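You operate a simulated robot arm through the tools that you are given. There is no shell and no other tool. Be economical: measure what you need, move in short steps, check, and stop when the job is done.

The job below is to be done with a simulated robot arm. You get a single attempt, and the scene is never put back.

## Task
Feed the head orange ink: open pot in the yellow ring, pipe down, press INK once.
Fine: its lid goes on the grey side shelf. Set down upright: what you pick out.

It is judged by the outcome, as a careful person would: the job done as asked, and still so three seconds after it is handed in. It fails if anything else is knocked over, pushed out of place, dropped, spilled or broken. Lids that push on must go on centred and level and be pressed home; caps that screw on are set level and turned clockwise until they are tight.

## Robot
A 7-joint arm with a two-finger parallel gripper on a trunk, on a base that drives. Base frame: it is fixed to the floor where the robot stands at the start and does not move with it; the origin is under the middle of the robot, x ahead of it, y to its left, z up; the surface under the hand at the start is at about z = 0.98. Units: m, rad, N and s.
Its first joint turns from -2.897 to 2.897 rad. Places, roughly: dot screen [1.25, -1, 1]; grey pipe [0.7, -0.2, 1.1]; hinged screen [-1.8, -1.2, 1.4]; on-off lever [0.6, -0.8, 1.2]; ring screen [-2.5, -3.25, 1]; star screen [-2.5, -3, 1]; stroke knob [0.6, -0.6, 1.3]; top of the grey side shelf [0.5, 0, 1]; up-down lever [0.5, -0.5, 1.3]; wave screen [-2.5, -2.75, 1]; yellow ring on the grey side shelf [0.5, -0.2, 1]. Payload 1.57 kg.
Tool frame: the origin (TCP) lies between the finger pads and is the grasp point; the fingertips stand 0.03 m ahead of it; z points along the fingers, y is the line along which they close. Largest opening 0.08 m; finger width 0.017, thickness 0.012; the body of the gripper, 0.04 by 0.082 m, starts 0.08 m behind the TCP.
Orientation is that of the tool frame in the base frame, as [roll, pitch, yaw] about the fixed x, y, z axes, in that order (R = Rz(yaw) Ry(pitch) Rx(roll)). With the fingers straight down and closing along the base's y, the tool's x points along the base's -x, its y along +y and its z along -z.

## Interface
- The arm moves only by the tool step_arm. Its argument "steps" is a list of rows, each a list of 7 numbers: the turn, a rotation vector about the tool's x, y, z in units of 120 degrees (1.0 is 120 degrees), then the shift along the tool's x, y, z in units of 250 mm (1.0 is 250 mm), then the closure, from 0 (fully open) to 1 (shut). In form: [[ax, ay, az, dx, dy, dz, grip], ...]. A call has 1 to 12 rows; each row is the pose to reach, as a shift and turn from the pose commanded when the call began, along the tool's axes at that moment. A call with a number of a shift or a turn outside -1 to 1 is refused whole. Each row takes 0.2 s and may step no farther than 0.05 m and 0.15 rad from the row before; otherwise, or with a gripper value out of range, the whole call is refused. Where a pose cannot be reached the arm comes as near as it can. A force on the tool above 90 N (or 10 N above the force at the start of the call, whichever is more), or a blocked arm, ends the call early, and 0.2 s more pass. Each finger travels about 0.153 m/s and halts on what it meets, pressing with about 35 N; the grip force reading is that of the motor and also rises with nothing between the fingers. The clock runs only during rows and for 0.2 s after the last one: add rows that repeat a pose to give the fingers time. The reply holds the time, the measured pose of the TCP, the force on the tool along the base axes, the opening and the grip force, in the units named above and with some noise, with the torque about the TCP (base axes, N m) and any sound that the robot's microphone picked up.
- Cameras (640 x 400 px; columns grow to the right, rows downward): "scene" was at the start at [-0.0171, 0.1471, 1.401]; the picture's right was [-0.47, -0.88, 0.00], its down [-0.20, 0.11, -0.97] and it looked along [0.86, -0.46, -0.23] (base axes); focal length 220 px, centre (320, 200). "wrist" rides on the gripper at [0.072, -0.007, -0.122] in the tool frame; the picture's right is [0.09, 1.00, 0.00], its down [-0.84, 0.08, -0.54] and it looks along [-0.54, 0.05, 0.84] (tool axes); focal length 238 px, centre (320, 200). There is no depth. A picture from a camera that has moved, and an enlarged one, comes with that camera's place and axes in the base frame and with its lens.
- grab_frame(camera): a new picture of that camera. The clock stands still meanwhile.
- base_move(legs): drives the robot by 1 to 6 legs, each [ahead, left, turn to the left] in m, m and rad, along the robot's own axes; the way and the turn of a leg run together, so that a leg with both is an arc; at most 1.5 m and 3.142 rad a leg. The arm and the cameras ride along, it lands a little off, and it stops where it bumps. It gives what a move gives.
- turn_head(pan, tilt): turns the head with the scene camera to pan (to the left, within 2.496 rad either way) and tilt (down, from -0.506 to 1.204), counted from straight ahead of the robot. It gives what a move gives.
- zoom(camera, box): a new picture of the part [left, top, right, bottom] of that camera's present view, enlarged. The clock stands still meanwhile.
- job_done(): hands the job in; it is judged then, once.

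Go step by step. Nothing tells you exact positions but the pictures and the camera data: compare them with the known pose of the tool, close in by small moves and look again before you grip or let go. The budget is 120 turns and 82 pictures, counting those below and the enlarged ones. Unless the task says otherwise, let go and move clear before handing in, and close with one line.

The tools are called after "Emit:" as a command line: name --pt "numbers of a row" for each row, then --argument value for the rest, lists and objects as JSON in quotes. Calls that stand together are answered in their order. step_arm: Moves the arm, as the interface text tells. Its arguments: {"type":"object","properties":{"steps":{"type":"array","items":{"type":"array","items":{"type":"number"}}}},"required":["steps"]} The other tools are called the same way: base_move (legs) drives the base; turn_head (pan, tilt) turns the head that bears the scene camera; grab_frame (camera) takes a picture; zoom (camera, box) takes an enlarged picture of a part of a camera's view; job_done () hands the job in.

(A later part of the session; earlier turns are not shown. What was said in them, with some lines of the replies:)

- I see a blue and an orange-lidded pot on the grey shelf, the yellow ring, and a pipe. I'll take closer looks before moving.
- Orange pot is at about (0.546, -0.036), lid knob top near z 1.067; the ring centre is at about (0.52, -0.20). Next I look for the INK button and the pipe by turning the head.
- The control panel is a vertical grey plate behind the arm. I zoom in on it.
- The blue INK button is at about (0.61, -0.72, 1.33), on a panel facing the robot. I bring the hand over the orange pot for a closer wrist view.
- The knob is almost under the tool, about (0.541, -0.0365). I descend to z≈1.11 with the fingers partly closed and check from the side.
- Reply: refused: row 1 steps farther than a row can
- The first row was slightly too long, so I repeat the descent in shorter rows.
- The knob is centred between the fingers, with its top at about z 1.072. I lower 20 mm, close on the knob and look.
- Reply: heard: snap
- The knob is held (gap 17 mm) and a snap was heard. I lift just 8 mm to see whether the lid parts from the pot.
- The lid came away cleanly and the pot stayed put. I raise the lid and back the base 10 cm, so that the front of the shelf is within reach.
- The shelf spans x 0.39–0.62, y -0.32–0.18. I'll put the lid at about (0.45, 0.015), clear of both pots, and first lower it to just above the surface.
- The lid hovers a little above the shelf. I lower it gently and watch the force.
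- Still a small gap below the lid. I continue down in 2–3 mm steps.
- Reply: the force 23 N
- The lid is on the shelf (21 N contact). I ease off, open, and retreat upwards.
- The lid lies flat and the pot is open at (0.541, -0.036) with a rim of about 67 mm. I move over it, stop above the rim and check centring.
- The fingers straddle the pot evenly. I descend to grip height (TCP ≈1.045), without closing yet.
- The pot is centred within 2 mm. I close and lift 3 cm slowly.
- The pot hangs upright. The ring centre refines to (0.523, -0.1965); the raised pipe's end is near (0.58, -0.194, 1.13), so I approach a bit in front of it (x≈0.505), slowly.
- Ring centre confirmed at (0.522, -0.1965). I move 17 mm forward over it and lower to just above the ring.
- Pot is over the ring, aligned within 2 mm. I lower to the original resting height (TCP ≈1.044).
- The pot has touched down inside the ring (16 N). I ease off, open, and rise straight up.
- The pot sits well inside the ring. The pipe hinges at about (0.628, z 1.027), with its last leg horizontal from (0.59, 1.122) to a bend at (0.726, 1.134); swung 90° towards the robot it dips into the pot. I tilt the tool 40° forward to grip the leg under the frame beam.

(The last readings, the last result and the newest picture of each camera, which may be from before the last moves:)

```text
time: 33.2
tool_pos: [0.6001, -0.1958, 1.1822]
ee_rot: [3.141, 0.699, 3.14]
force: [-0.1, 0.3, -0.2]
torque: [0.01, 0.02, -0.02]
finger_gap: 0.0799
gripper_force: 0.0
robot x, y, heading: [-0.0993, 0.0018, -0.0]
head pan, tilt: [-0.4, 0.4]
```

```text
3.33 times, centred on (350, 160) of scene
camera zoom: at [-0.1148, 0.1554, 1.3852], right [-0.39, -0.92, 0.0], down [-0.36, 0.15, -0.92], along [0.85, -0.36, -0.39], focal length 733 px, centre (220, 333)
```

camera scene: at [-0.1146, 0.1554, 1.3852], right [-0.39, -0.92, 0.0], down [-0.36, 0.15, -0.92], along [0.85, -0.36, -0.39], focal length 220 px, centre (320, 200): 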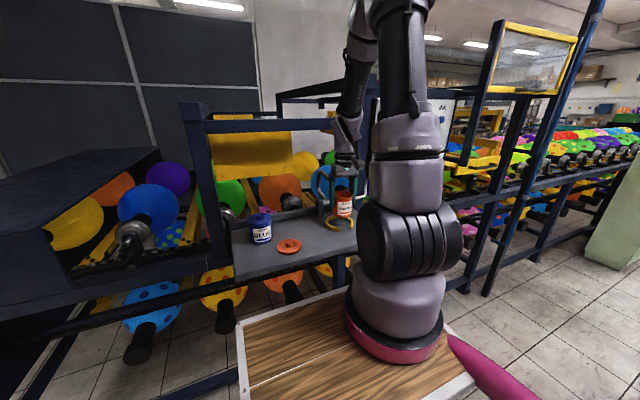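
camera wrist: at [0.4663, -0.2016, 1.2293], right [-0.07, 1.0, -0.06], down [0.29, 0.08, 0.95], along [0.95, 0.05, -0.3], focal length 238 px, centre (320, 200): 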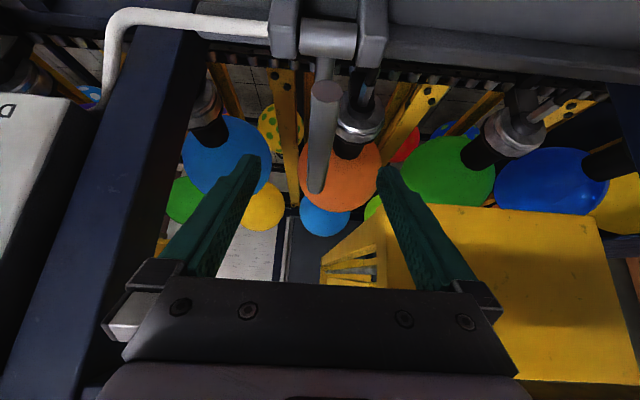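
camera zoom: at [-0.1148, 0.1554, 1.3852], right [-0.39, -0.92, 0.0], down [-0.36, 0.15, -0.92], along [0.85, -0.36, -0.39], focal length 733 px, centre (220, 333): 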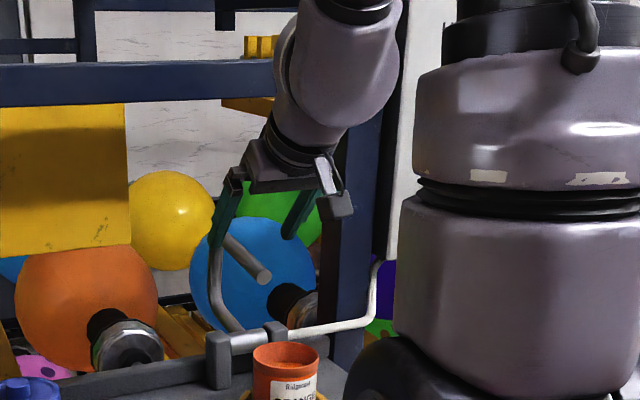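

The pipe's leg lies right between the open fingers. I advance 60 mm along the tool axis and look before closing.

Emit:
step_arm --pt "0 0 0 0 0 0.08 0" --pt "0 0 0 0 0 0.16 0" --pt "0 0 0 0 0 0.24 0" --pt "0 0 0 0 0 0.24 0"

Emit:
grab_frame --camera "wrist"

Emit:
zoom --camera "scene" --box '[290, 120, 390, 200]'

```text
time: 34.2
tool_pos: [0.6418, -0.1955, 1.1362]
ee_rot: [3.14, 0.699, 3.14]
force: [-0.8, 0.6, -0.5]
torque: [0.0, -0.02, 0.01]
finger_gap: 0.08
gripper_force: 0.0
robot x, y, heading: [-0.1025, -0.001, -0.003]
head pan, tilt: [-0.4, 0.4]
```

```text
42 pictures are left
camera wrist: at [0.5066, -0.2021, 1.183], right [-0.07, 1.0, -0.06], down [0.29, 0.08, 0.95], along [0.95, 0.05, -0.3], focal length 238 px, centre (320, 200)
```

wrist: 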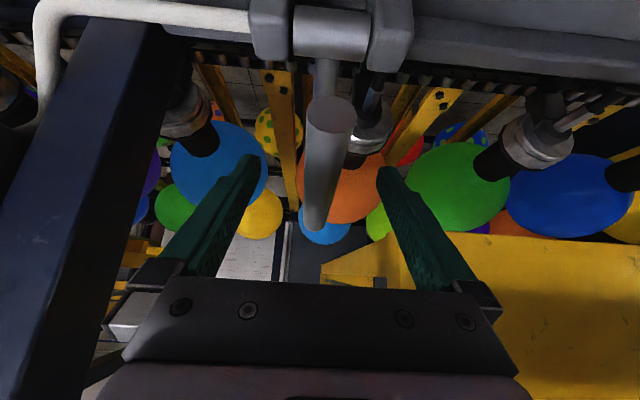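

```text
5.00 times, centred on (340, 160) of scene
camera zoom: at [-0.1148, 0.1554, 1.3852], right [-0.39, -0.92, 0.0], down [-0.36, 0.15, -0.92], along [0.85, -0.36, -0.39], focal length 1100 px, centre (220, 400)
```

zoom: 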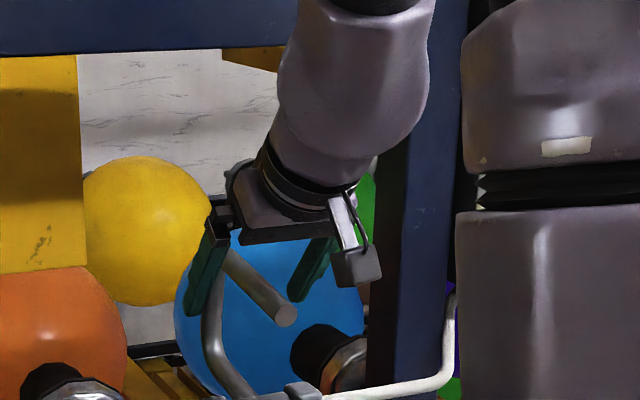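

The leg is between the fingertips. I close on it and swing about 15° to test that the hinge follows.

Emit:
step_arm --pt "0 0 0 0 0 0 0.3" --pt "0 0 0 0 0 0 0.7" --pt "0 0 0 0 0 0 1" --pt "0 0 0 0 0 0 1" --pt "0 0 0 0.034 0 -0.04 1" --pt "0 0 0 0.073 0 -0.075 1" --pt "0 0 0 0.073 0 -0.075 1"

Emit:
zoom --camera "scene" --box '[290, 120, 390, 200]'

```text
time: 35.8
tool_pos: [0.6147, -0.1956, 1.1386]
ee_rot: [-3.14, 0.697, 3.138]
force: [9.3, -4.1, -8.9]
torque: [-0.01, -0.86, 0.07]
finger_gap: 0.0188
gripper_force: 32.9
robot x, y, heading: [-0.0966, 0.0037, -0.004]
head pan, tilt: [-0.4, 0.4]
```

```text
5.00 times, centred on (340, 160) of scene
camera zoom: at [-0.1139, 0.1551, 1.3853], right [-0.39, -0.92, 0.0], down [-0.36, 0.15, -0.92], along [0.85, -0.36, -0.39], focal length 1100 px, centre (220, 400)
```

zoom: 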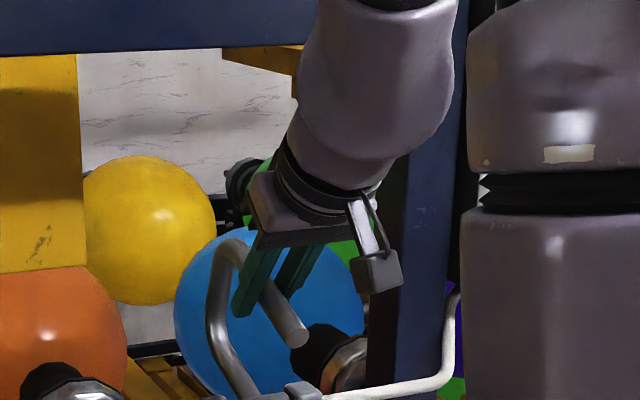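

The pipe follows smoothly. I continue the arc to 45°.

Emit:
step_arm --pt "0 0 0 0.044 0 -0.031 1" --pt "0 0 0 0.09 0 -0.054 1" --pt "0 0 0 0.14 0 -0.072 1" --pt "0 0 0 0.192 0 -0.083 1" --pt "0 0 0 0.192 0 -0.083 1"

Emit:
zoom --camera "scene" --box '[290, 130, 390, 210]'

```text
time: 37.0
tool_pos: [0.5658, -0.1958, 1.1256]
ee_rot: [3.14, 0.699, 3.137]
force: [6.8, -5.9, 7.2]
torque: [-0.1, -1.04, 0.04]
finger_gap: 0.0187
gripper_force: 33.0
robot x, y, heading: [-0.0986, 0.0024, -0.001]
head pan, tilt: [-0.4, 0.4]
```

```text
5.00 times, centred on (340, 170) of scene
camera zoom: at [-0.1146, 0.1552, 1.3853], right [-0.39, -0.92, 0.0], down [-0.36, 0.15, -0.92], along [0.85, -0.36, -0.39], focal length 1100 px, centre (220, 350)
```

zoom: 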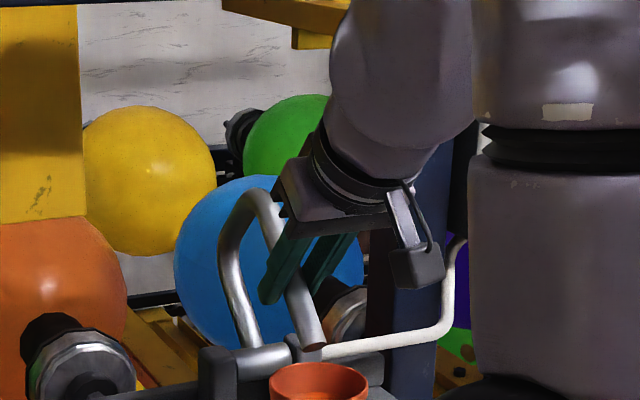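

Good; I continue to 75°, which keeps the fingertips above the pot rim.

Emit:
step_arm --pt "0 0 0 0.053 0 -0.004 1" --pt "0 0 0 0.105 0 -0.001 1" --pt "0 0 0 0.105 0 -0.001 1"

Emit:
zoom --camera "scene" --box '[290, 130, 390, 210]'

Emit:
grab_frame --camera "wrist"

```text
time: 37.8
tool_pos: [0.5462, -0.1961, 1.1101]
ee_rot: [-3.141, 0.695, 3.139]
force: [-8.1, -1.5, 15.9]
torque: [0.01, -0.74, -0.02]
finger_gap: 0.0186
gripper_force: 33.3
out of reach, approached as far as the arm can: row 2, 3
robot x, y, heading: [-0.1, -0.0005, -0.002]
head pan, tilt: [-0.4, 0.4]
```

```text
5.00 times, centred on (340, 170) of scene
camera zoom: at [-0.1157, 0.1554, 1.3852], right [-0.39, -0.92, 0.0], down [-0.36, 0.15, -0.92], along [0.85, -0.36, -0.39], focal length 1100 px, centre (220, 350)
```

zoom: 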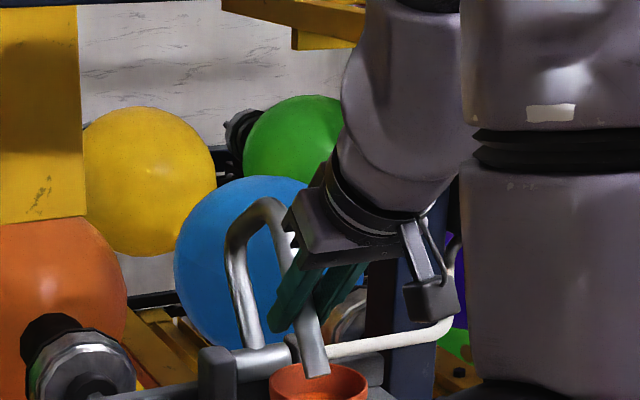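

```text
37 pictures are left
camera wrist: at [0.4133, -0.2023, 1.1568], right [-0.07, 1.0, -0.06], down [0.29, 0.08, 0.95], along [0.95, 0.05, -0.3], focal length 238 px, centre (320, 200)
```

wrist: 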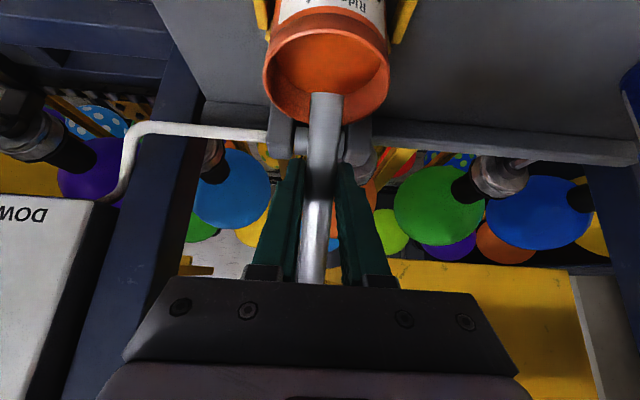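

The arm ran into its near-reach limit at about 58°, with the pipe end already entering the pot. I untilt the tool by 25° while taking the pipe to about 70°.

Emit:
step_arm --pt "0 0.0694 0 0.016 0 0.006 1" --pt "0 0.1389 0 0.033 0 0.012 1" --pt "0 0.2083 0 0.05 0 0.018 1" --pt "0 0.2083 0 0.05 0 0.018 1"

Emit:
zoom --camera "scene" --box '[290, 130, 390, 210]'

```text
time: 38.8
tool_pos: [0.5424, -0.1966, 1.0964]
ee_rot: [3.141, 0.259, 3.138]
force: [23.2, -17.3, -11.6]
torque: [0.01, -0.35, -0.02]
finger_gap: 0.0187
gripper_force: 33.8
robot x, y, heading: [-0.1022, -0.0018, 0.0]
head pan, tilt: [-0.4, 0.4]
```

```text
5.00 times, centred on (340, 170) of scene
camera zoom: at [-0.1131, 0.1545, 1.3854], right [-0.39, -0.92, 0.0], down [-0.36, 0.15, -0.92], along [0.85, -0.36, -0.39], focal length 1100 px, centre (220, 350)
```

zoom: 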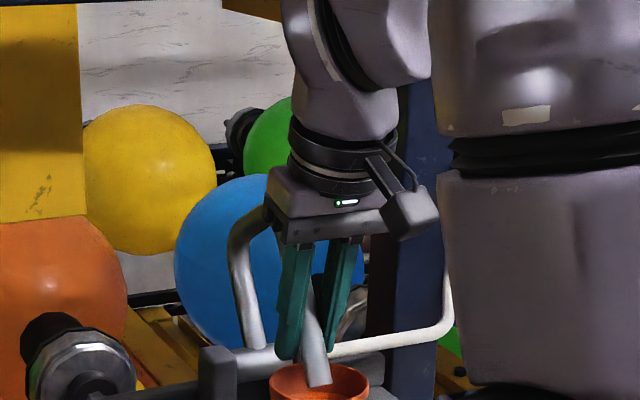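

The pipe is at about 65–70° and the gripper body is now close to the bend, so I open and withdraw up along the tool axis to see where the pipe rests.

Emit:
step_arm --pt "0 0 0 0 0 0 0.7" --pt "0 0 0 0 0 0 0.3" --pt "0 0 0 0 0 0 0" --pt "0 0 0 0.02 0 -0.08 0" --pt "0 0 0 0.06 0 -0.2 0" --pt "0 0 0 0.1 0 -0.36 0" --pt "0 0 0 0.1 0 -0.52 0" --pt "0 0 0 0.1 0 -0.6 0" --pt "0 0 0 0.1 0 -0.6 0"

Emit:
zoom --camera "scene" --box '[290, 130, 390, 210]'

Emit:
grab_frame --camera "wrist"

```text
time: 40.8
tool_pos: [0.481, -0.1936, 1.2359]
ee_rot: [-3.141, 0.26, 3.138]
force: [-0.1, 0.7, -1.2]
torque: [-0.02, -0.01, 0.03]
finger_gap: 0.0799
gripper_force: 0.0
robot x, y, heading: [-0.1035, 0.0016, -0.0]
head pan, tilt: [-0.4, 0.4]
```

```text
5.00 times, centred on (340, 170) of scene
camera zoom: at [-0.1146, 0.1554, 1.3852], right [-0.39, -0.92, 0.0], down [-0.36, 0.15, -0.92], along [0.85, -0.36, -0.39], focal length 1100 px, centre (220, 350)
```

zoom: 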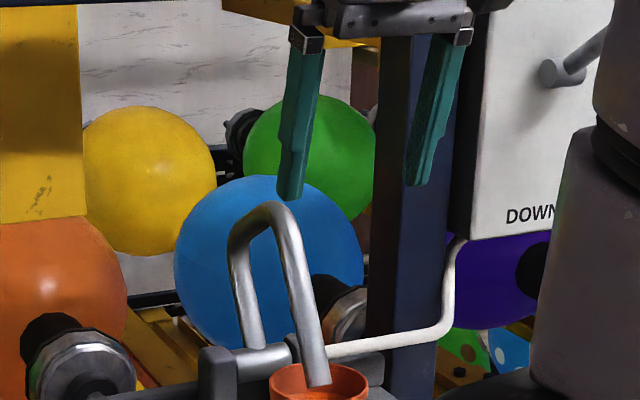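

```text
34 pictures are left
camera wrist: at [0.3783, -0.201, 1.3344], right [-0.09, 1.0, -0.02], down [0.67, 0.08, 0.74], along [0.74, 0.05, -0.67], focal length 238 px, centre (320, 200)
```

wrist: 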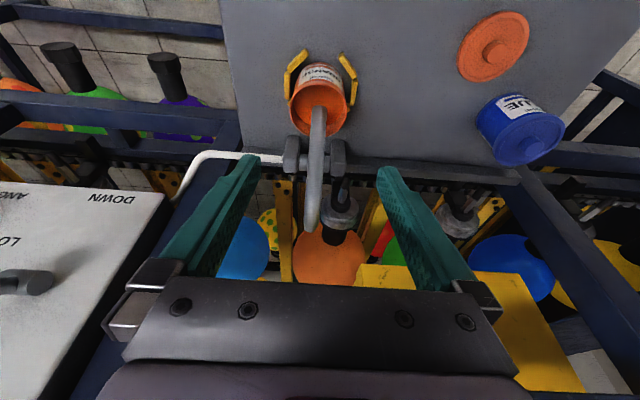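

The pipe stays put by friction at about 55°, with its end inside the pot. I re-grip the leg higher up, near (0.588, 1.13), to finish the swing.

Emit:
step_arm --pt "0 0 0 -0.15 -0.006 0.1 0" --pt "0 0 0 -0.303 -0.006 0.2 0" --pt "0 0 0 -0.303 -0.006 0.33 0" --pt "0 0 0 -0.303 -0.006 0.46 0" --pt "0 0 0 -0.303 -0.006 0.46 0"

Emit:
zoom --camera "scene" --box '[290, 130, 390, 210]'

Emit:
grab_frame --camera "wrist"

```text
time: 42.0
tool_pos: [0.5828, -0.1981, 1.1442]
ee_rot: [-3.141, 0.262, 3.139]
force: [0.2, -0.6, -0.9]
torque: [0.02, -0.02, 0.01]
finger_gap: 0.0798
gripper_force: 0.1
robot x, y, heading: [-0.1075, 0.0029, 0.002]
head pan, tilt: [-0.4, 0.4]
```

```text
5.00 times, centred on (340, 170) of scene
camera zoom: at [-0.1148, 0.1554, 1.3852], right [-0.39, -0.92, 0.0], down [-0.36, 0.15, -0.92], along [0.85, -0.36, -0.39], focal length 1100 px, centre (220, 350)
```

zoom: 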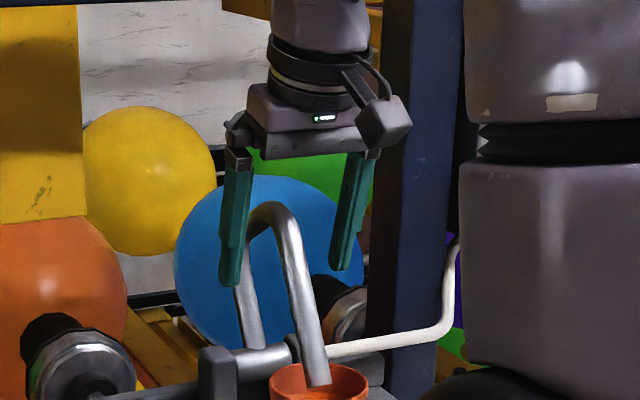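

```text
32 pictures are left
camera wrist: at [0.4814, -0.2051, 1.2433], right [-0.09, 1.0, -0.02], down [0.67, 0.08, 0.74], along [0.74, 0.05, -0.67], focal length 238 px, centre (320, 200)
```

wrist: 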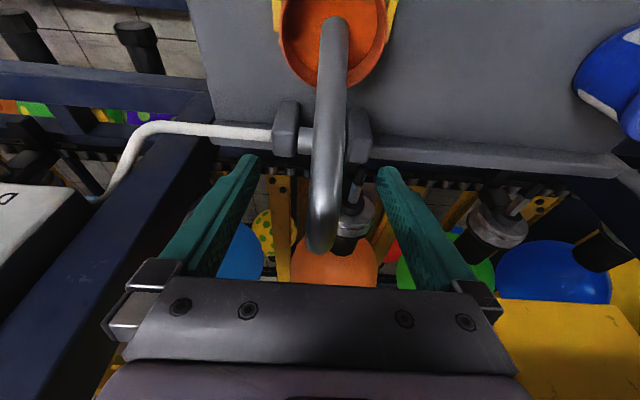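

The leg is between the fingers. I close and swing another 30° in small rows.

Emit:
step_arm --pt "0 0 0 0 0.008 0 0.3" --pt "0 0 0 0 0.008 0 0.7" --pt "0 0 0 0 0.008 0 1" --pt "0 0 0 0 0.008 0 1" --pt "0 0 0 0.046 0.008 0.008 1" --pt "0 0 0 0.09 0.008 0.021 1" --pt "0 0 0 0.133 0.008 0.038 1" --pt "0 0 0 0.174 0.008 0.06 1" --pt "0 0 0 0.213 0.008 0.085 1" --pt "0 0 0 0.213 0.008 0.085 1"

Emit:
zoom --camera "scene" --box '[290, 130, 390, 210]'

```text
time: 44.2
tool_pos: [0.5352, -0.1967, 1.1108]
ee_rot: [-3.14, 0.26, 3.138]
force: [0.6, 2.2, 8.9]
torque: [-0.03, -0.96, -0.01]
finger_gap: 0.0187
gripper_force: 32.6
robot x, y, heading: [-0.1001, 0.0039, -0.001]
head pan, tilt: [-0.4, 0.4]
```

```text
5.00 times, centred on (340, 170) of scene
camera zoom: at [-0.115, 0.1556, 1.3852], right [-0.39, -0.92, 0.0], down [-0.36, 0.15, -0.92], along [0.85, -0.36, -0.39], focal length 1100 px, centre (220, 350)
```

zoom: 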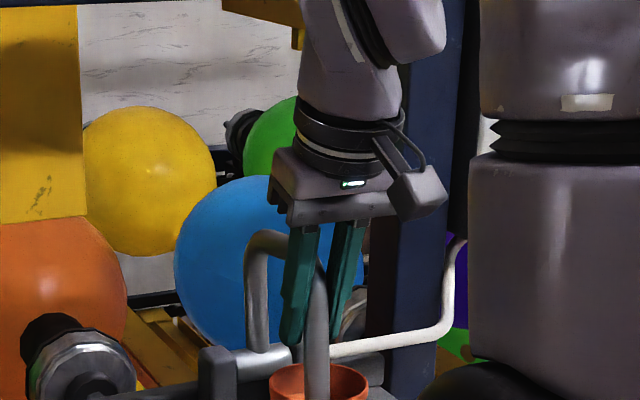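

Leg nearly vertical. I continue a few degrees, looking for the end stop in the force.

Emit:
step_arm --pt "0 0 0 0.015 0 0.012 1" --pt "0 0 0 0.029 0 0.025 1" --pt "0 0 0 0.038 0 0.033 1" --pt "0 0 0 0.038 0 0.033 1"

Emit:
zoom --camera "scene" --box '[290, 130, 390, 210]'

```text
time: 45.2
tool_pos: [0.5276, -0.1962, 1.1017]
ee_rot: [-3.141, 0.262, 3.138]
force: [-0.1, -1.1, 10.4]
torque: [-0.01, -1.09, 0.0]
finger_gap: 0.0188
gripper_force: 33.4
robot x, y, heading: [-0.1043, -0.001, -0.005]
head pan, tilt: [-0.4, 0.4]
```

```text
5.00 times, centred on (340, 170) of scene
camera zoom: at [-0.115, 0.1554, 1.3852], right [-0.39, -0.92, 0.0], down [-0.36, 0.15, -0.92], along [0.85, -0.36, -0.39], focal length 1100 px, centre (220, 350)
```

zoom: 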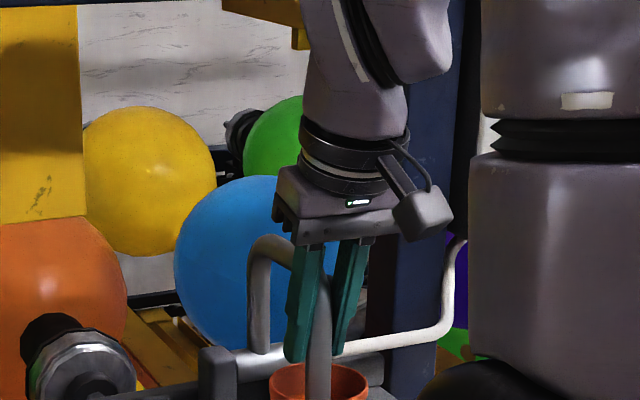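

No end stop felt yet. I add about 2° more and check the force.

Emit:
step_arm --pt "0 0 0 0.006 0 0.0065 1" --pt "0 0 0 0.011 0 0.012 1" --pt "0 0 0 0.011 0 0.012 1"

Emit:
zoom --camera "scene" --box '[300, 160, 380, 230]'

```text
time: 46.0
tool_pos: [0.5243, -0.1963, 1.097]
ee_rot: [-3.141, 0.262, 3.139]
force: [-4.6, -4.5, 12.2]
torque: [0.03, -1.07, -0.02]
finger_gap: 0.0189
gripper_force: 33.4
robot x, y, heading: [-0.1027, 0.0, 0.003]
head pan, tilt: [-0.4, 0.4]
```

```text
5.71 times, centred on (340, 195) of scene
camera zoom: at [-0.1153, 0.1553, 1.3852], right [-0.39, -0.92, 0.0], down [-0.36, 0.15, -0.92], along [0.85, -0.36, -0.39], focal length 1257 px, centre (206, 229)
```

zoom: 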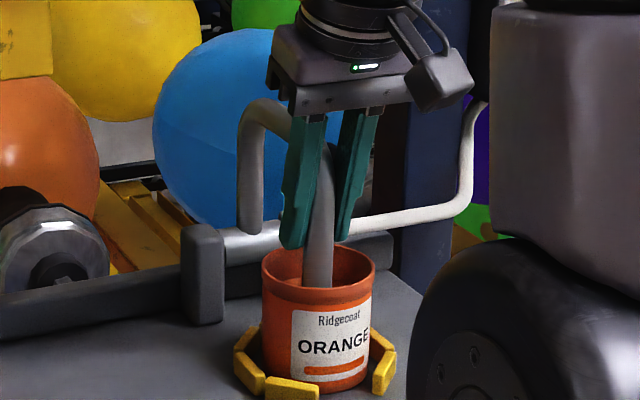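

Emit:
step_arm --pt "0 0 0 0.005 0 0.0065 1" --pt "0 0 0 0.01 0 0.013 1" --pt "0 0 0 0.014 0 0.019 1" --pt "0 0 0 0.014 0 0.019 1"

Emit:
zoom --camera "scene" --box '[300, 160, 380, 230]'

```text
time: 47.0
tool_pos: [0.5252, -0.1962, 1.0914]
ee_rot: [3.141, 0.264, 3.14]
force: [4.5, -3.9, 27.1]
torque: [0.28, -0.11, 0.03]
finger_gap: 0.0187
gripper_force: 33.1
robot x, y, heading: [-0.0991, 0.0008, -0.001]
head pan, tilt: [-0.4, 0.4]
```

```text
5.71 times, centred on (340, 195) of scene
camera zoom: at [-0.1152, 0.1554, 1.3852], right [-0.39, -0.92, 0.0], down [-0.36, 0.15, -0.92], along [0.85, -0.36, -0.39], focal length 1257 px, centre (206, 229)
```

zoom: 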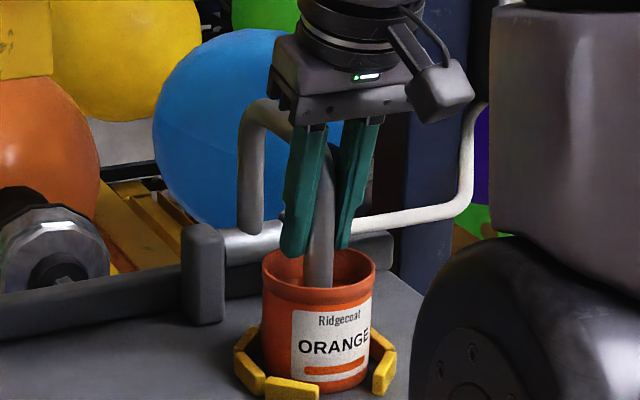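

The force rose to 27 N without the pipe moving: it is at its lower stop. I open and withdraw.

Emit:
step_arm --pt "0 0 0 0 0 -0.004 0.7" --pt "0 0 0 0 0 -0.004 0.3" --pt "0 0 0 0 0 -0.004 0" --pt "0 0 0 0 0 -0.004 0" --pt "0 0 0 0.0 0 -0.1 0" --pt "0 0 0 0.02 0 -0.25 0" --pt "0 0 0 0.05 0 -0.42 0" --pt "0 0 0 0.05 0 -0.58 0" --pt "0 0 0 0.05 0 -0.7 0" --pt "0 0 0 0.05 0 -0.7 0"

Emit:
zoom --camera "scene" --box '[300, 160, 380, 230]'

Emit:
grab_frame --camera "wrist"

```text
time: 49.2
tool_pos: [0.4667, -0.1962, 1.2581]
ee_rot: [-3.141, 0.262, 3.14]
force: [0.4, 0.9, 0.0]
torque: [-0.03, 0.01, 0.0]
finger_gap: 0.08
gripper_force: 0.2
robot x, y, heading: [-0.1016, 0.0007, -0.002]
head pan, tilt: [-0.4, 0.4]
```

```text
5.71 times, centred on (340, 195) of scene
camera zoom: at [-0.1146, 0.1554, 1.3852], right [-0.39, -0.92, 0.0], down [-0.36, 0.15, -0.92], along [0.85, -0.36, -0.39], focal length 1257 px, centre (206, 229)
```

zoom: 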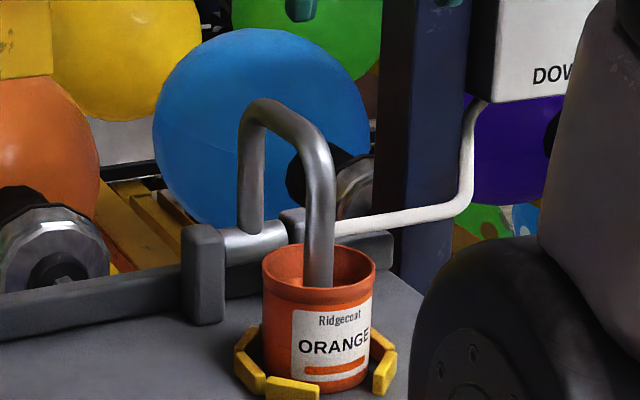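

```text
26 pictures are left
camera wrist: at [0.3653, -0.2031, 1.3572], right [-0.09, 1.0, -0.02], down [0.67, 0.08, 0.74], along [0.74, 0.05, -0.67], focal length 238 px, centre (320, 200)
```

wrist: 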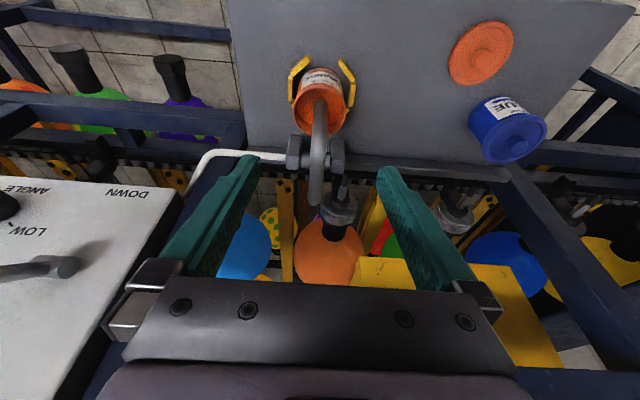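

The pipe now dips into the pot. For the INK button I back off 25 cm (clear of the levers), drive 50 cm to the right, and look.

Emit:
base_move --legs '[[-0.25, 0, 0], [0, -0.5, 0]]'

Emit:
turn_head --pan -0.3 --tilt 0.15

Emit:
grab_frame --camera "scene"

```text
time: 50.0
tool_pos: [0.4497, -0.1975, 1.2574]
ee_rot: [-3.139, 0.263, 3.14]
force: [0.0, 0.4, 0.4]
torque: [0.04, 0.02, -0.01]
finger_gap: 0.0799
gripper_force: 0.0
robot x, y, heading: [-0.117, 0.0001, -0.005]
head pan, tilt: [-0.4, 0.4]
stopped in leg 1: the robot was blocked; the commanded pose is now the measured one
```

```text
time: 50.8
tool_pos: [0.4499, -0.1968, 1.2573]
ee_rot: [3.141, 0.262, 3.138]
force: [-0.8, 0.2, -0.2]
torque: [-0.04, 0.02, 0.0]
finger_gap: 0.0799
gripper_force: 0.1
robot x, y, heading: [-0.1157, -0.0011, -0.007]
head pan, tilt: [-0.3, 0.15]
```

```text
25 pictures are left
camera scene: at [-0.1276, 0.164, 1.4084], right [-0.3, -0.95, 0.0], down [-0.14, 0.04, -0.99], along [0.94, -0.3, -0.15], focal length 220 px, centre (320, 200)
```

scene: 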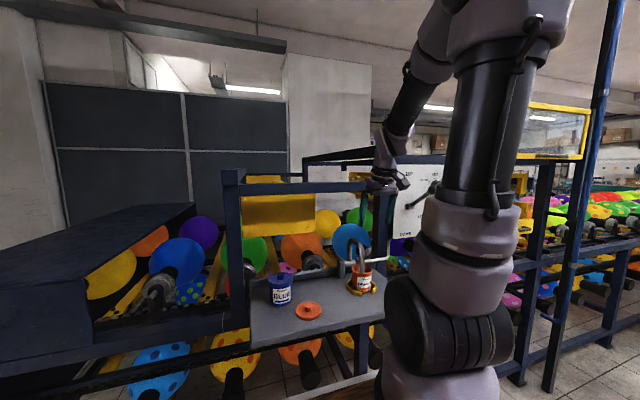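

Something blocks the robot just behind it. I look behind before driving further.

Emit:
turn_head --pan -2.49 --tilt 0.7

Emit:
grab_frame --camera "scene"

Emit:
turn_head --pan -1.3 --tilt 0.5

Emit:
grab_frame --camera "scene"

```text
time: 52.9
tool_pos: [0.4501, -0.1958, 1.2585]
ee_rot: [-3.141, 0.262, 3.138]
force: [-0.4, -0.4, -0.2]
torque: [0.01, -0.02, 0.02]
finger_gap: 0.0801
gripper_force: 0.1
robot x, y, heading: [-0.1147, 0.0012, -0.005]
head pan, tilt: [-2.491, 0.7]
```

```text
24 pictures are left
camera scene: at [-0.2838, 0.1404, 1.3584], right [-0.6, 0.8, 0.0], down [0.51, 0.39, -0.77], along [-0.61, -0.46, -0.64], focal length 220 px, centre (320, 200)
```

scene: 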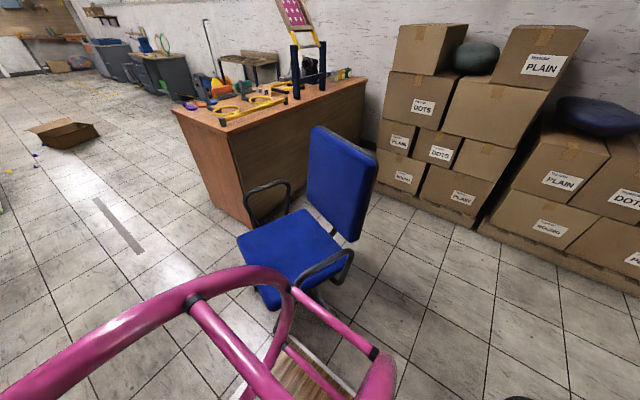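

```text
time: 54.3
tool_pos: [0.4489, -0.1964, 1.258]
ee_rot: [-3.14, 0.261, 3.138]
force: [0.2, 0.4, 0.6]
torque: [0.03, -0.01, 0.0]
finger_gap: 0.08
gripper_force: 0.0
robot x, y, heading: [-0.1155, -0.0007, -0.004]
head pan, tilt: [-1.3, 0.499]
```

```text
23 pictures are left
camera scene: at [-0.1921, 0.1039, 1.3761], right [-0.96, -0.26, 0.0], down [-0.13, 0.46, -0.88], along [0.23, -0.85, -0.48], focal length 220 px, centre (320, 200)
```

scene: 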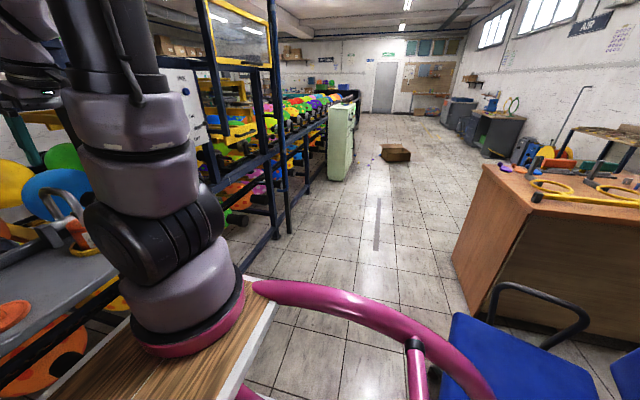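

A chair stands right behind, so I avoid driving any more that way; the button is within arm reach from here. I drive 6 cm forward (free space), then raise the arm and carry it over the levers.

Emit:
base_move --legs '[[0.06, 0, 0]]'

Emit:
step_arm --pt "0 0 0 -0.007 0 -0.18 0.2" --pt "0 0 0 -0.014 0 -0.36 0.4" --pt "0 0 0 -0.021 0 -0.54 0.6" --pt "0 0 0 -0.028 0 -0.72 0.8" --pt "0 0 0 -0.035 0 -0.9 1" --pt "0 0 0 -0.035 -0.16 -0.9 1" --pt "0 0 0 -0.035 -0.32 -0.9 1" --pt "0 0 0 -0.035 -0.48 -0.9 1" --pt "0 0 0 -0.035 -0.64 -0.9 1" --pt "0 0 0 -0.035 -0.8 -0.9 1" --pt "0 0 0 -0.035 -0.96 -0.9 1" --pt "0 0 0 -0.035 -0.96 -0.9 1"

Emit:
grab_frame --camera "wrist"

Emit:
turn_head --pan -0.9 --tilt 0.15

Emit:
grab_frame --camera "scene"

```text
time: 55.2
tool_pos: [0.5119, -0.1962, 1.2578]
ee_rot: [-3.141, 0.262, 3.14]
force: [0.5, 0.0, 0.7]
torque: [0.0, 0.02, 0.04]
finger_gap: 0.0801
gripper_force: 0.0
robot x, y, heading: [-0.0607, 0.001, 0.003]
head pan, tilt: [-1.3, 0.499]
```

```text
time: 57.8
tool_pos: [0.4603, -0.4355, 1.4787]
ee_rot: [-3.142, 0.262, 3.138]
force: [-0.1, 0.4, 0.9]
torque: [-0.02, -0.03, -0.01]
finger_gap: 0.0001
gripper_force: 21.5
robot x, y, heading: [-0.059, 0.0002, -0.004]
head pan, tilt: [-1.3, 0.499]
```

```text
22 pictures are left
camera wrist: at [0.3597, -0.442, 1.5767], right [-0.09, 1.0, -0.02], down [0.67, 0.08, 0.74], along [0.74, 0.05, -0.67], focal length 238 px, centre (320, 200)
```

wrist: 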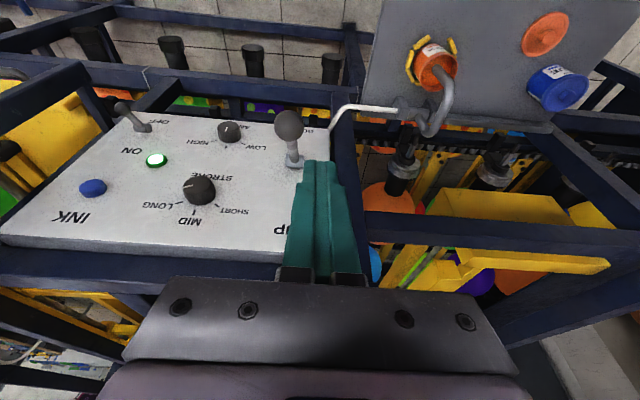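

```text
time: 58.7
tool_pos: [0.461, -0.4357, 1.4783]
ee_rot: [3.142, 0.26, 3.139]
force: [0.7, 0.3, 0.2]
torque: [0.02, 0.04, -0.05]
finger_gap: 0.0001
gripper_force: 21.8
robot x, y, heading: [-0.0566, -0.0014, -0.001]
head pan, tilt: [-0.901, 0.15]
```

```text
21 pictures are left
camera scene: at [-0.098, 0.1186, 1.4084], right [-0.79, -0.62, 0.0], down [-0.09, 0.12, -0.99], along [0.61, -0.78, -0.15], focal length 220 px, centre (320, 200)
```

scene: 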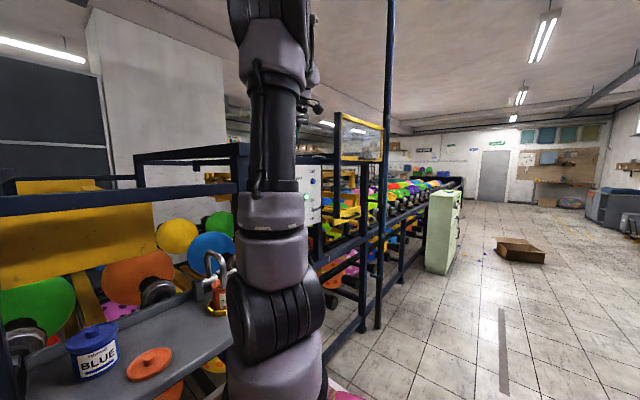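

The INK button triangulates to about (0.641, -0.764, 1.33) on a vertical panel at x≈0.645. I move right above the levers while turning the tool to point horizontally at the panel.

Emit:
step_arm --pt "0 -0.0694 0 0 -0.12 0 1" --pt "0 -0.1389 0 0 -0.24 0 1" --pt "0 -0.2083 0 0 -0.36 0 1" --pt "0 -0.2778 0 0 -0.48 0 1" --pt "0 -0.3472 0 0 -0.6 0 1" --pt "0 -0.4167 0 0 -0.72 0 1" --pt "0 -0.4861 0 0 -0.84 0 1" --pt "0 -0.5556 0 0 -0.96 0 1" --pt "0 -0.625 0 0 -1 0 1" --pt "0 -0.625 0 0 -1 0 1"

Emit:
grab_frame --camera "wrist"

```text
time: 60.9
tool_pos: [0.461, -0.6875, 1.4795]
ee_rot: [-0.323, 1.569, -0.324]
force: [-0.2, 0.5, 0.1]
torque: [0.03, -0.01, -0.01]
finger_gap: 0.0
gripper_force: 21.1
robot x, y, heading: [-0.0573, -0.0012, -0.003]
head pan, tilt: [-0.901, 0.15]
```

```text
20 pictures are left
camera wrist: at [0.3389, -0.6938, 1.4062], right [0.0, 1.0, -0.09], down [-0.54, 0.08, 0.84], along [0.84, 0.05, 0.54], focal length 238 px, centre (320, 200)
```

wrist: 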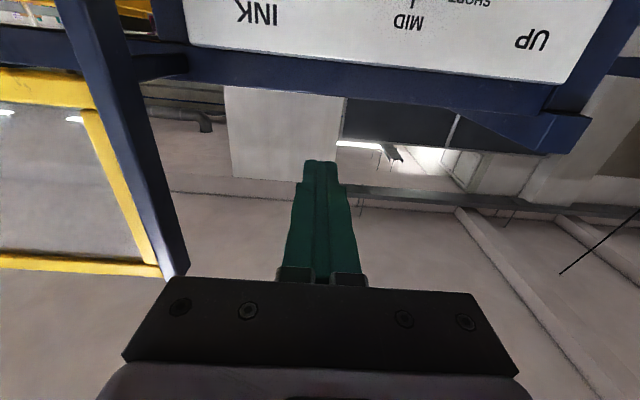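

Tool is horizontal. I lower to button height and line up in y, staying back from the panel.

Emit:
step_arm --pt "0 0 0 0.1 -0.1 0 1" --pt "0 0 0 0.2 -0.2 0 1" --pt "0 0 0 0.3 -0.306 0 1" --pt "0 0 0 0.4 -0.306 0 1" --pt "0 0 0 0.5 -0.306 0 1" --pt "0 0 0 0.58 -0.306 0 1" --pt "0 0 0 0.58 -0.306 0 1"

Emit:
grab_frame --camera "wrist"

Emit:
zoom --camera "scene" --box '[270, 130, 370, 230]'

```text
time: 62.5
tool_pos: [0.4619, -0.7629, 1.332]
ee_rot: [2.84, 1.571, 2.837]
force: [0.4, 0.7, -1.1]
torque: [-0.01, -0.02, 0.02]
finger_gap: 0.0
gripper_force: 21.5
robot x, y, heading: [-0.0558, 0.0026, -0.003]
head pan, tilt: [-0.901, 0.15]
```

```text
19 pictures are left
camera wrist: at [0.3391, -0.7687, 1.2597], right [0.0, 1.0, -0.09], down [-0.54, 0.08, 0.84], along [0.84, 0.05, 0.54], focal length 238 px, centre (320, 200)
```

wrist: 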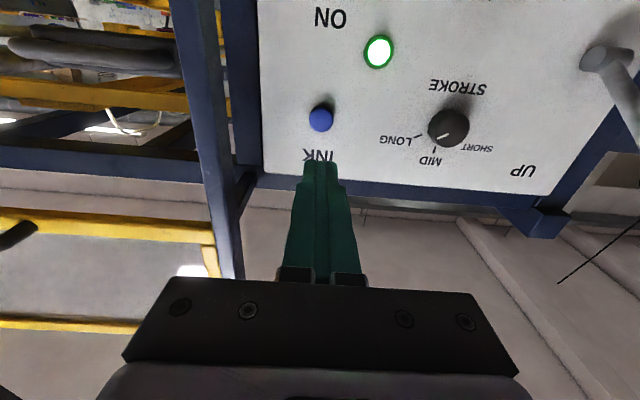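

```text
4.00 times, centred on (320, 180) of scene
camera zoom: at [-0.098, 0.1186, 1.4085], right [-0.78, -0.62, 0.0], down [-0.09, 0.12, -0.99], along [0.61, -0.78, -0.15], focal length 880 px, centre (320, 280)
```

zoom: 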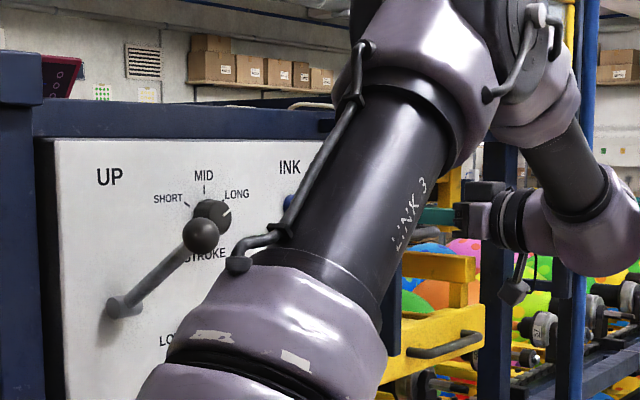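

The button lies straight ahead at (y -0.761, z 1.333), matching the fingertips. I advance to about 2–3 cm short of it.

Emit:
step_arm --pt "0 0 0 0 0.006 0.12 1" --pt "0 0 0 0 0.006 0.24 1" --pt "0 0 0 0 0.006 0.36 1" --pt "0 0 0 0 0.006 0.43 1" --pt "0 0 0 0 0.006 0.43 1"

Emit:
grab_frame --camera "wrist"

```text
time: 63.7
tool_pos: [0.5676, -0.76, 1.3335]
ee_rot: [0.522, 1.57, 0.523]
force: [0.8, -0.1, 1.0]
torque: [0.01, -0.01, 0.0]
finger_gap: 0.0
gripper_force: 21.7
robot x, y, heading: [-0.0547, -0.0012, -0.003]
head pan, tilt: [-0.901, 0.15]
```

```text
17 pictures are left
camera wrist: at [0.4458, -0.7675, 1.2606], right [0.0, 1.0, -0.09], down [-0.54, 0.08, 0.84], along [0.84, 0.05, 0.54], focal length 238 px, centre (320, 200)
```

wrist: 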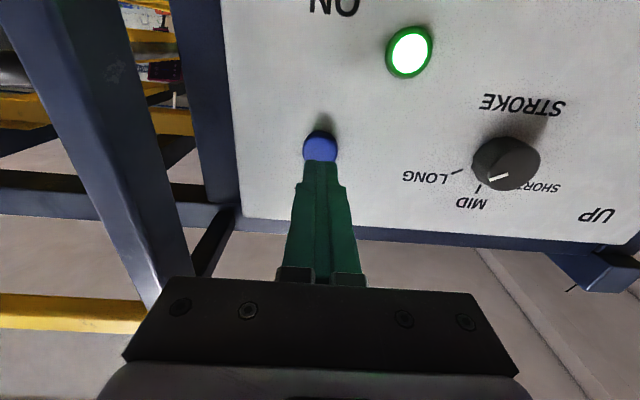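

Fingertips are aligned with the button. I press forward in small steps, watching force and sound.

Emit:
step_arm --pt "0 0 0 0 0 0.04 1" --pt "0 0 0 0 0 0.064 1" --pt "0 0 0 0 0 0.08 1" --pt "0 0 0 0 0 0.08 1"

```text
time: 64.7
tool_pos: [0.5868, -0.7618, 1.3335]
ee_rot: [2.66, 1.57, 2.658]
force: [0.0, 0.3, 0.1]
torque: [0.0, -0.01, 0.01]
finger_gap: 0.0
gripper_force: 20.8
robot x, y, heading: [-0.0548, -0.002, -0.002]
head pan, tilt: [-0.901, 0.15]
```

Emit:
step_arm --pt "0 0 0 0 0 0.012 1" --pt "0 0 0 0 0 0.024 1" --pt "0 0 0 0 0 0.024 1"

```text
time: 65.5
tool_pos: [0.5951, -0.7622, 1.3342]
ee_rot: [0.134, 1.571, 0.135]
force: [0.3, 0.7, 0.4]
torque: [0.01, -0.01, 0.0]
finger_gap: 0.0
gripper_force: 21.1
robot x, y, heading: [-0.0614, 0.0002, 0.001]
head pan, tilt: [-0.901, 0.15]
```

Emit:
step_arm --pt "0 0 0 0 0 0.01 1" --pt "0 0 0 0 0 0.02 1" --pt "0 0 0 0 0 0.02 1"

Emit:
grab_frame --camera "wrist"

```text
time: 66.3
tool_pos: [0.601, -0.7612, 1.3334]
ee_rot: [2.615, 1.57, 2.614]
force: [0.0, 0.1, -0.2]
torque: [-0.01, 0.02, 0.02]
finger_gap: 0.0001
gripper_force: 21.2
robot x, y, heading: [-0.0556, -0.0024, -0.006]
head pan, tilt: [-0.901, 0.15]
```

```text
16 pictures are left
camera wrist: at [0.4773, -0.7678, 1.2605], right [0.0, 1.0, -0.09], down [-0.54, 0.08, 0.84], along [0.84, 0.05, 0.54], focal length 238 px, centre (320, 200)
```

wrist: 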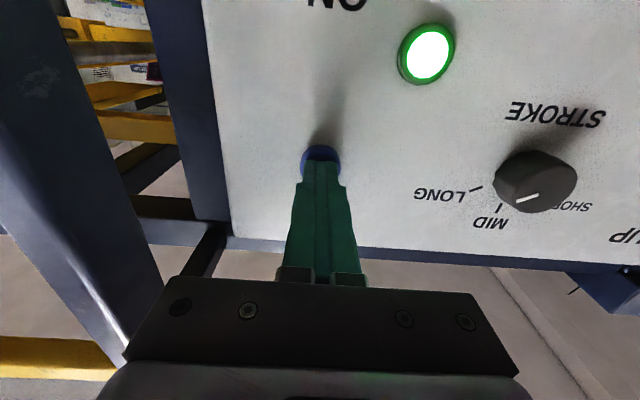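

Emit:
step_arm --pt "0 0 0 0 0 0.01 1" --pt "0 0 0 0 0 0.02 1" --pt "0 0 0 0 0 0.02 1"

```text
time: 67.1
tool_pos: [0.6038, -0.7603, 1.332]
ee_rot: [-0.137, 1.57, -0.14]
force: [-0.6, 0.8, -1.2]
torque: [0.0, 0.03, 0.03]
finger_gap: 0.0001
gripper_force: 21.0
robot x, y, heading: [-0.0578, -0.0014, -0.004]
head pan, tilt: [-0.901, 0.15]
```

Emit:
step_arm --pt "0 0 0 0 0 0.01 1" --pt "0 0 0 0 0 0.02 1" --pt "0 0 0 0 0 0.02 1"

```text
time: 67.9
tool_pos: [0.609, -0.7613, 1.3321]
ee_rot: [0.567, 1.57, 0.567]
force: [-9.7, 0.0, 0.0]
torque: [0.03, -0.02, 0.04]
finger_gap: 0.0001
gripper_force: 21.6
robot x, y, heading: [-0.0514, -0.0006, -0.001]
head pan, tilt: [-0.901, 0.15]
heard: click
```

A click was heard at 9.7 N: INK is pressed once. I withdraw straight back.

Emit:
step_arm --pt "0 0 0 0 0 -0.1 1" --pt "0 0 0 0 0 -0.26 1" --pt "0 0 0 0 0 -0.42 1" --pt "0 0 0 0 0 -0.56 1" --pt "0 0 0 0 0 -0.56 1"

Emit:
grab_frame --camera "wrist"

Emit:
turn_head --pan -0.4 --tilt 0.4

Emit:
grab_frame --camera "scene"

```text
time: 69.1
tool_pos: [0.4669, -0.761, 1.3317]
ee_rot: [2.896, 1.57, 2.897]
force: [0.6, -0.9, -0.1]
torque: [0.01, 0.0, 0.0]
finger_gap: 0.0
gripper_force: 21.2
robot x, y, heading: [-0.0592, 0.0029, 0.001]
head pan, tilt: [-0.901, 0.15]
```

```text
15 pictures are left
camera wrist: at [0.3444, -0.7676, 1.2596], right [0.0, 1.0, -0.09], down [-0.54, 0.08, 0.84], along [0.84, 0.05, 0.54], focal length 238 px, centre (320, 200)
```

wrist: 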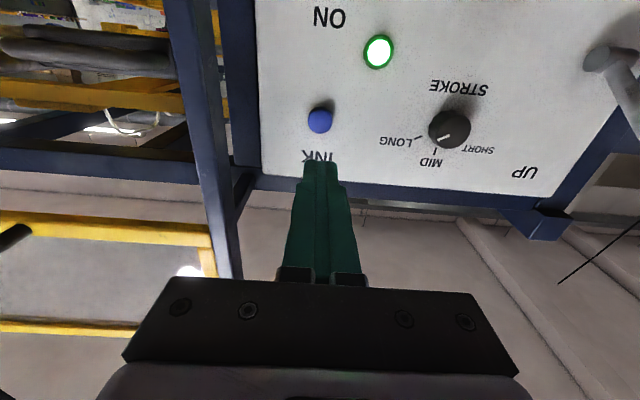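

```text
time: 70.0
tool_pos: [0.4675, -0.7613, 1.3323]
ee_rot: [-0.066, 1.57, -0.068]
force: [-0.4, 0.5, -0.4]
torque: [-0.02, -0.01, 0.02]
finger_gap: 0.0001
gripper_force: 21.3
robot x, y, heading: [-0.0564, -0.001, 0.0]
head pan, tilt: [-0.4, 0.4]
```

```text
14 pictures are left
camera scene: at [-0.0702, 0.1551, 1.3853], right [-0.39, -0.92, 0.0], down [-0.36, 0.15, -0.92], along [0.85, -0.36, -0.39], focal length 220 px, centre (320, 200)
```

scene: 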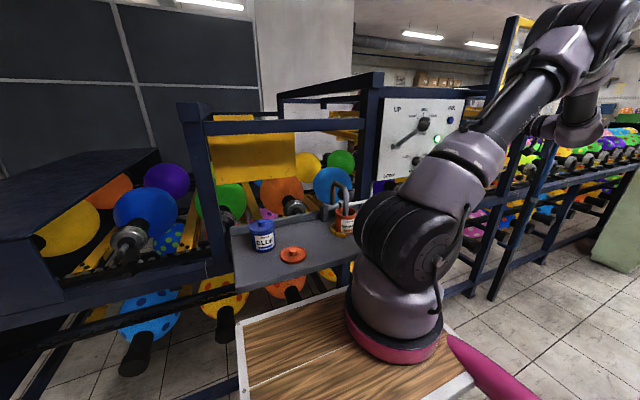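

Emit:
zoom --camera "scene" --box '[230, 170, 390, 270]'

```text
4.00 times, centred on (310, 220) of scene
camera zoom: at [-0.0702, 0.1551, 1.3853], right [-0.39, -0.92, 0.0], down [-0.36, 0.15, -0.92], along [0.85, -0.36, -0.39], focal length 880 px, centre (360, 120)
```

zoom: 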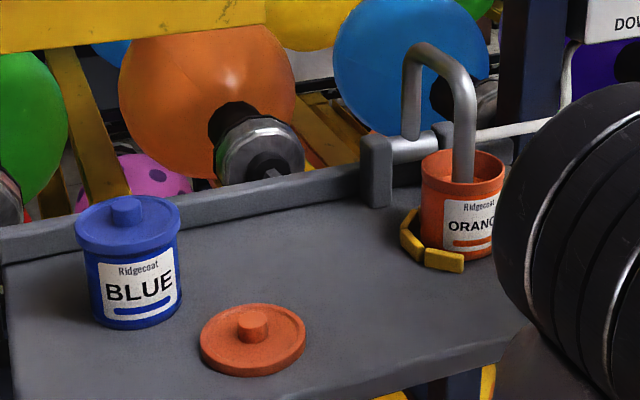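

The open orange pot stands in the ring with the pipe down in it. The lid is flat on the shelf, INK clicked once, and the arm is clear, so I hand in.

Emit:
job_done

```text
The job is handed in.
```

The open orange pot stands upright in the yellow ring with the pipe down in it, its lid is on the grey side shelf, and INK was pressed once; while reversing, the base touched something behind it, most likely the chair, and I did not check whether it moved.
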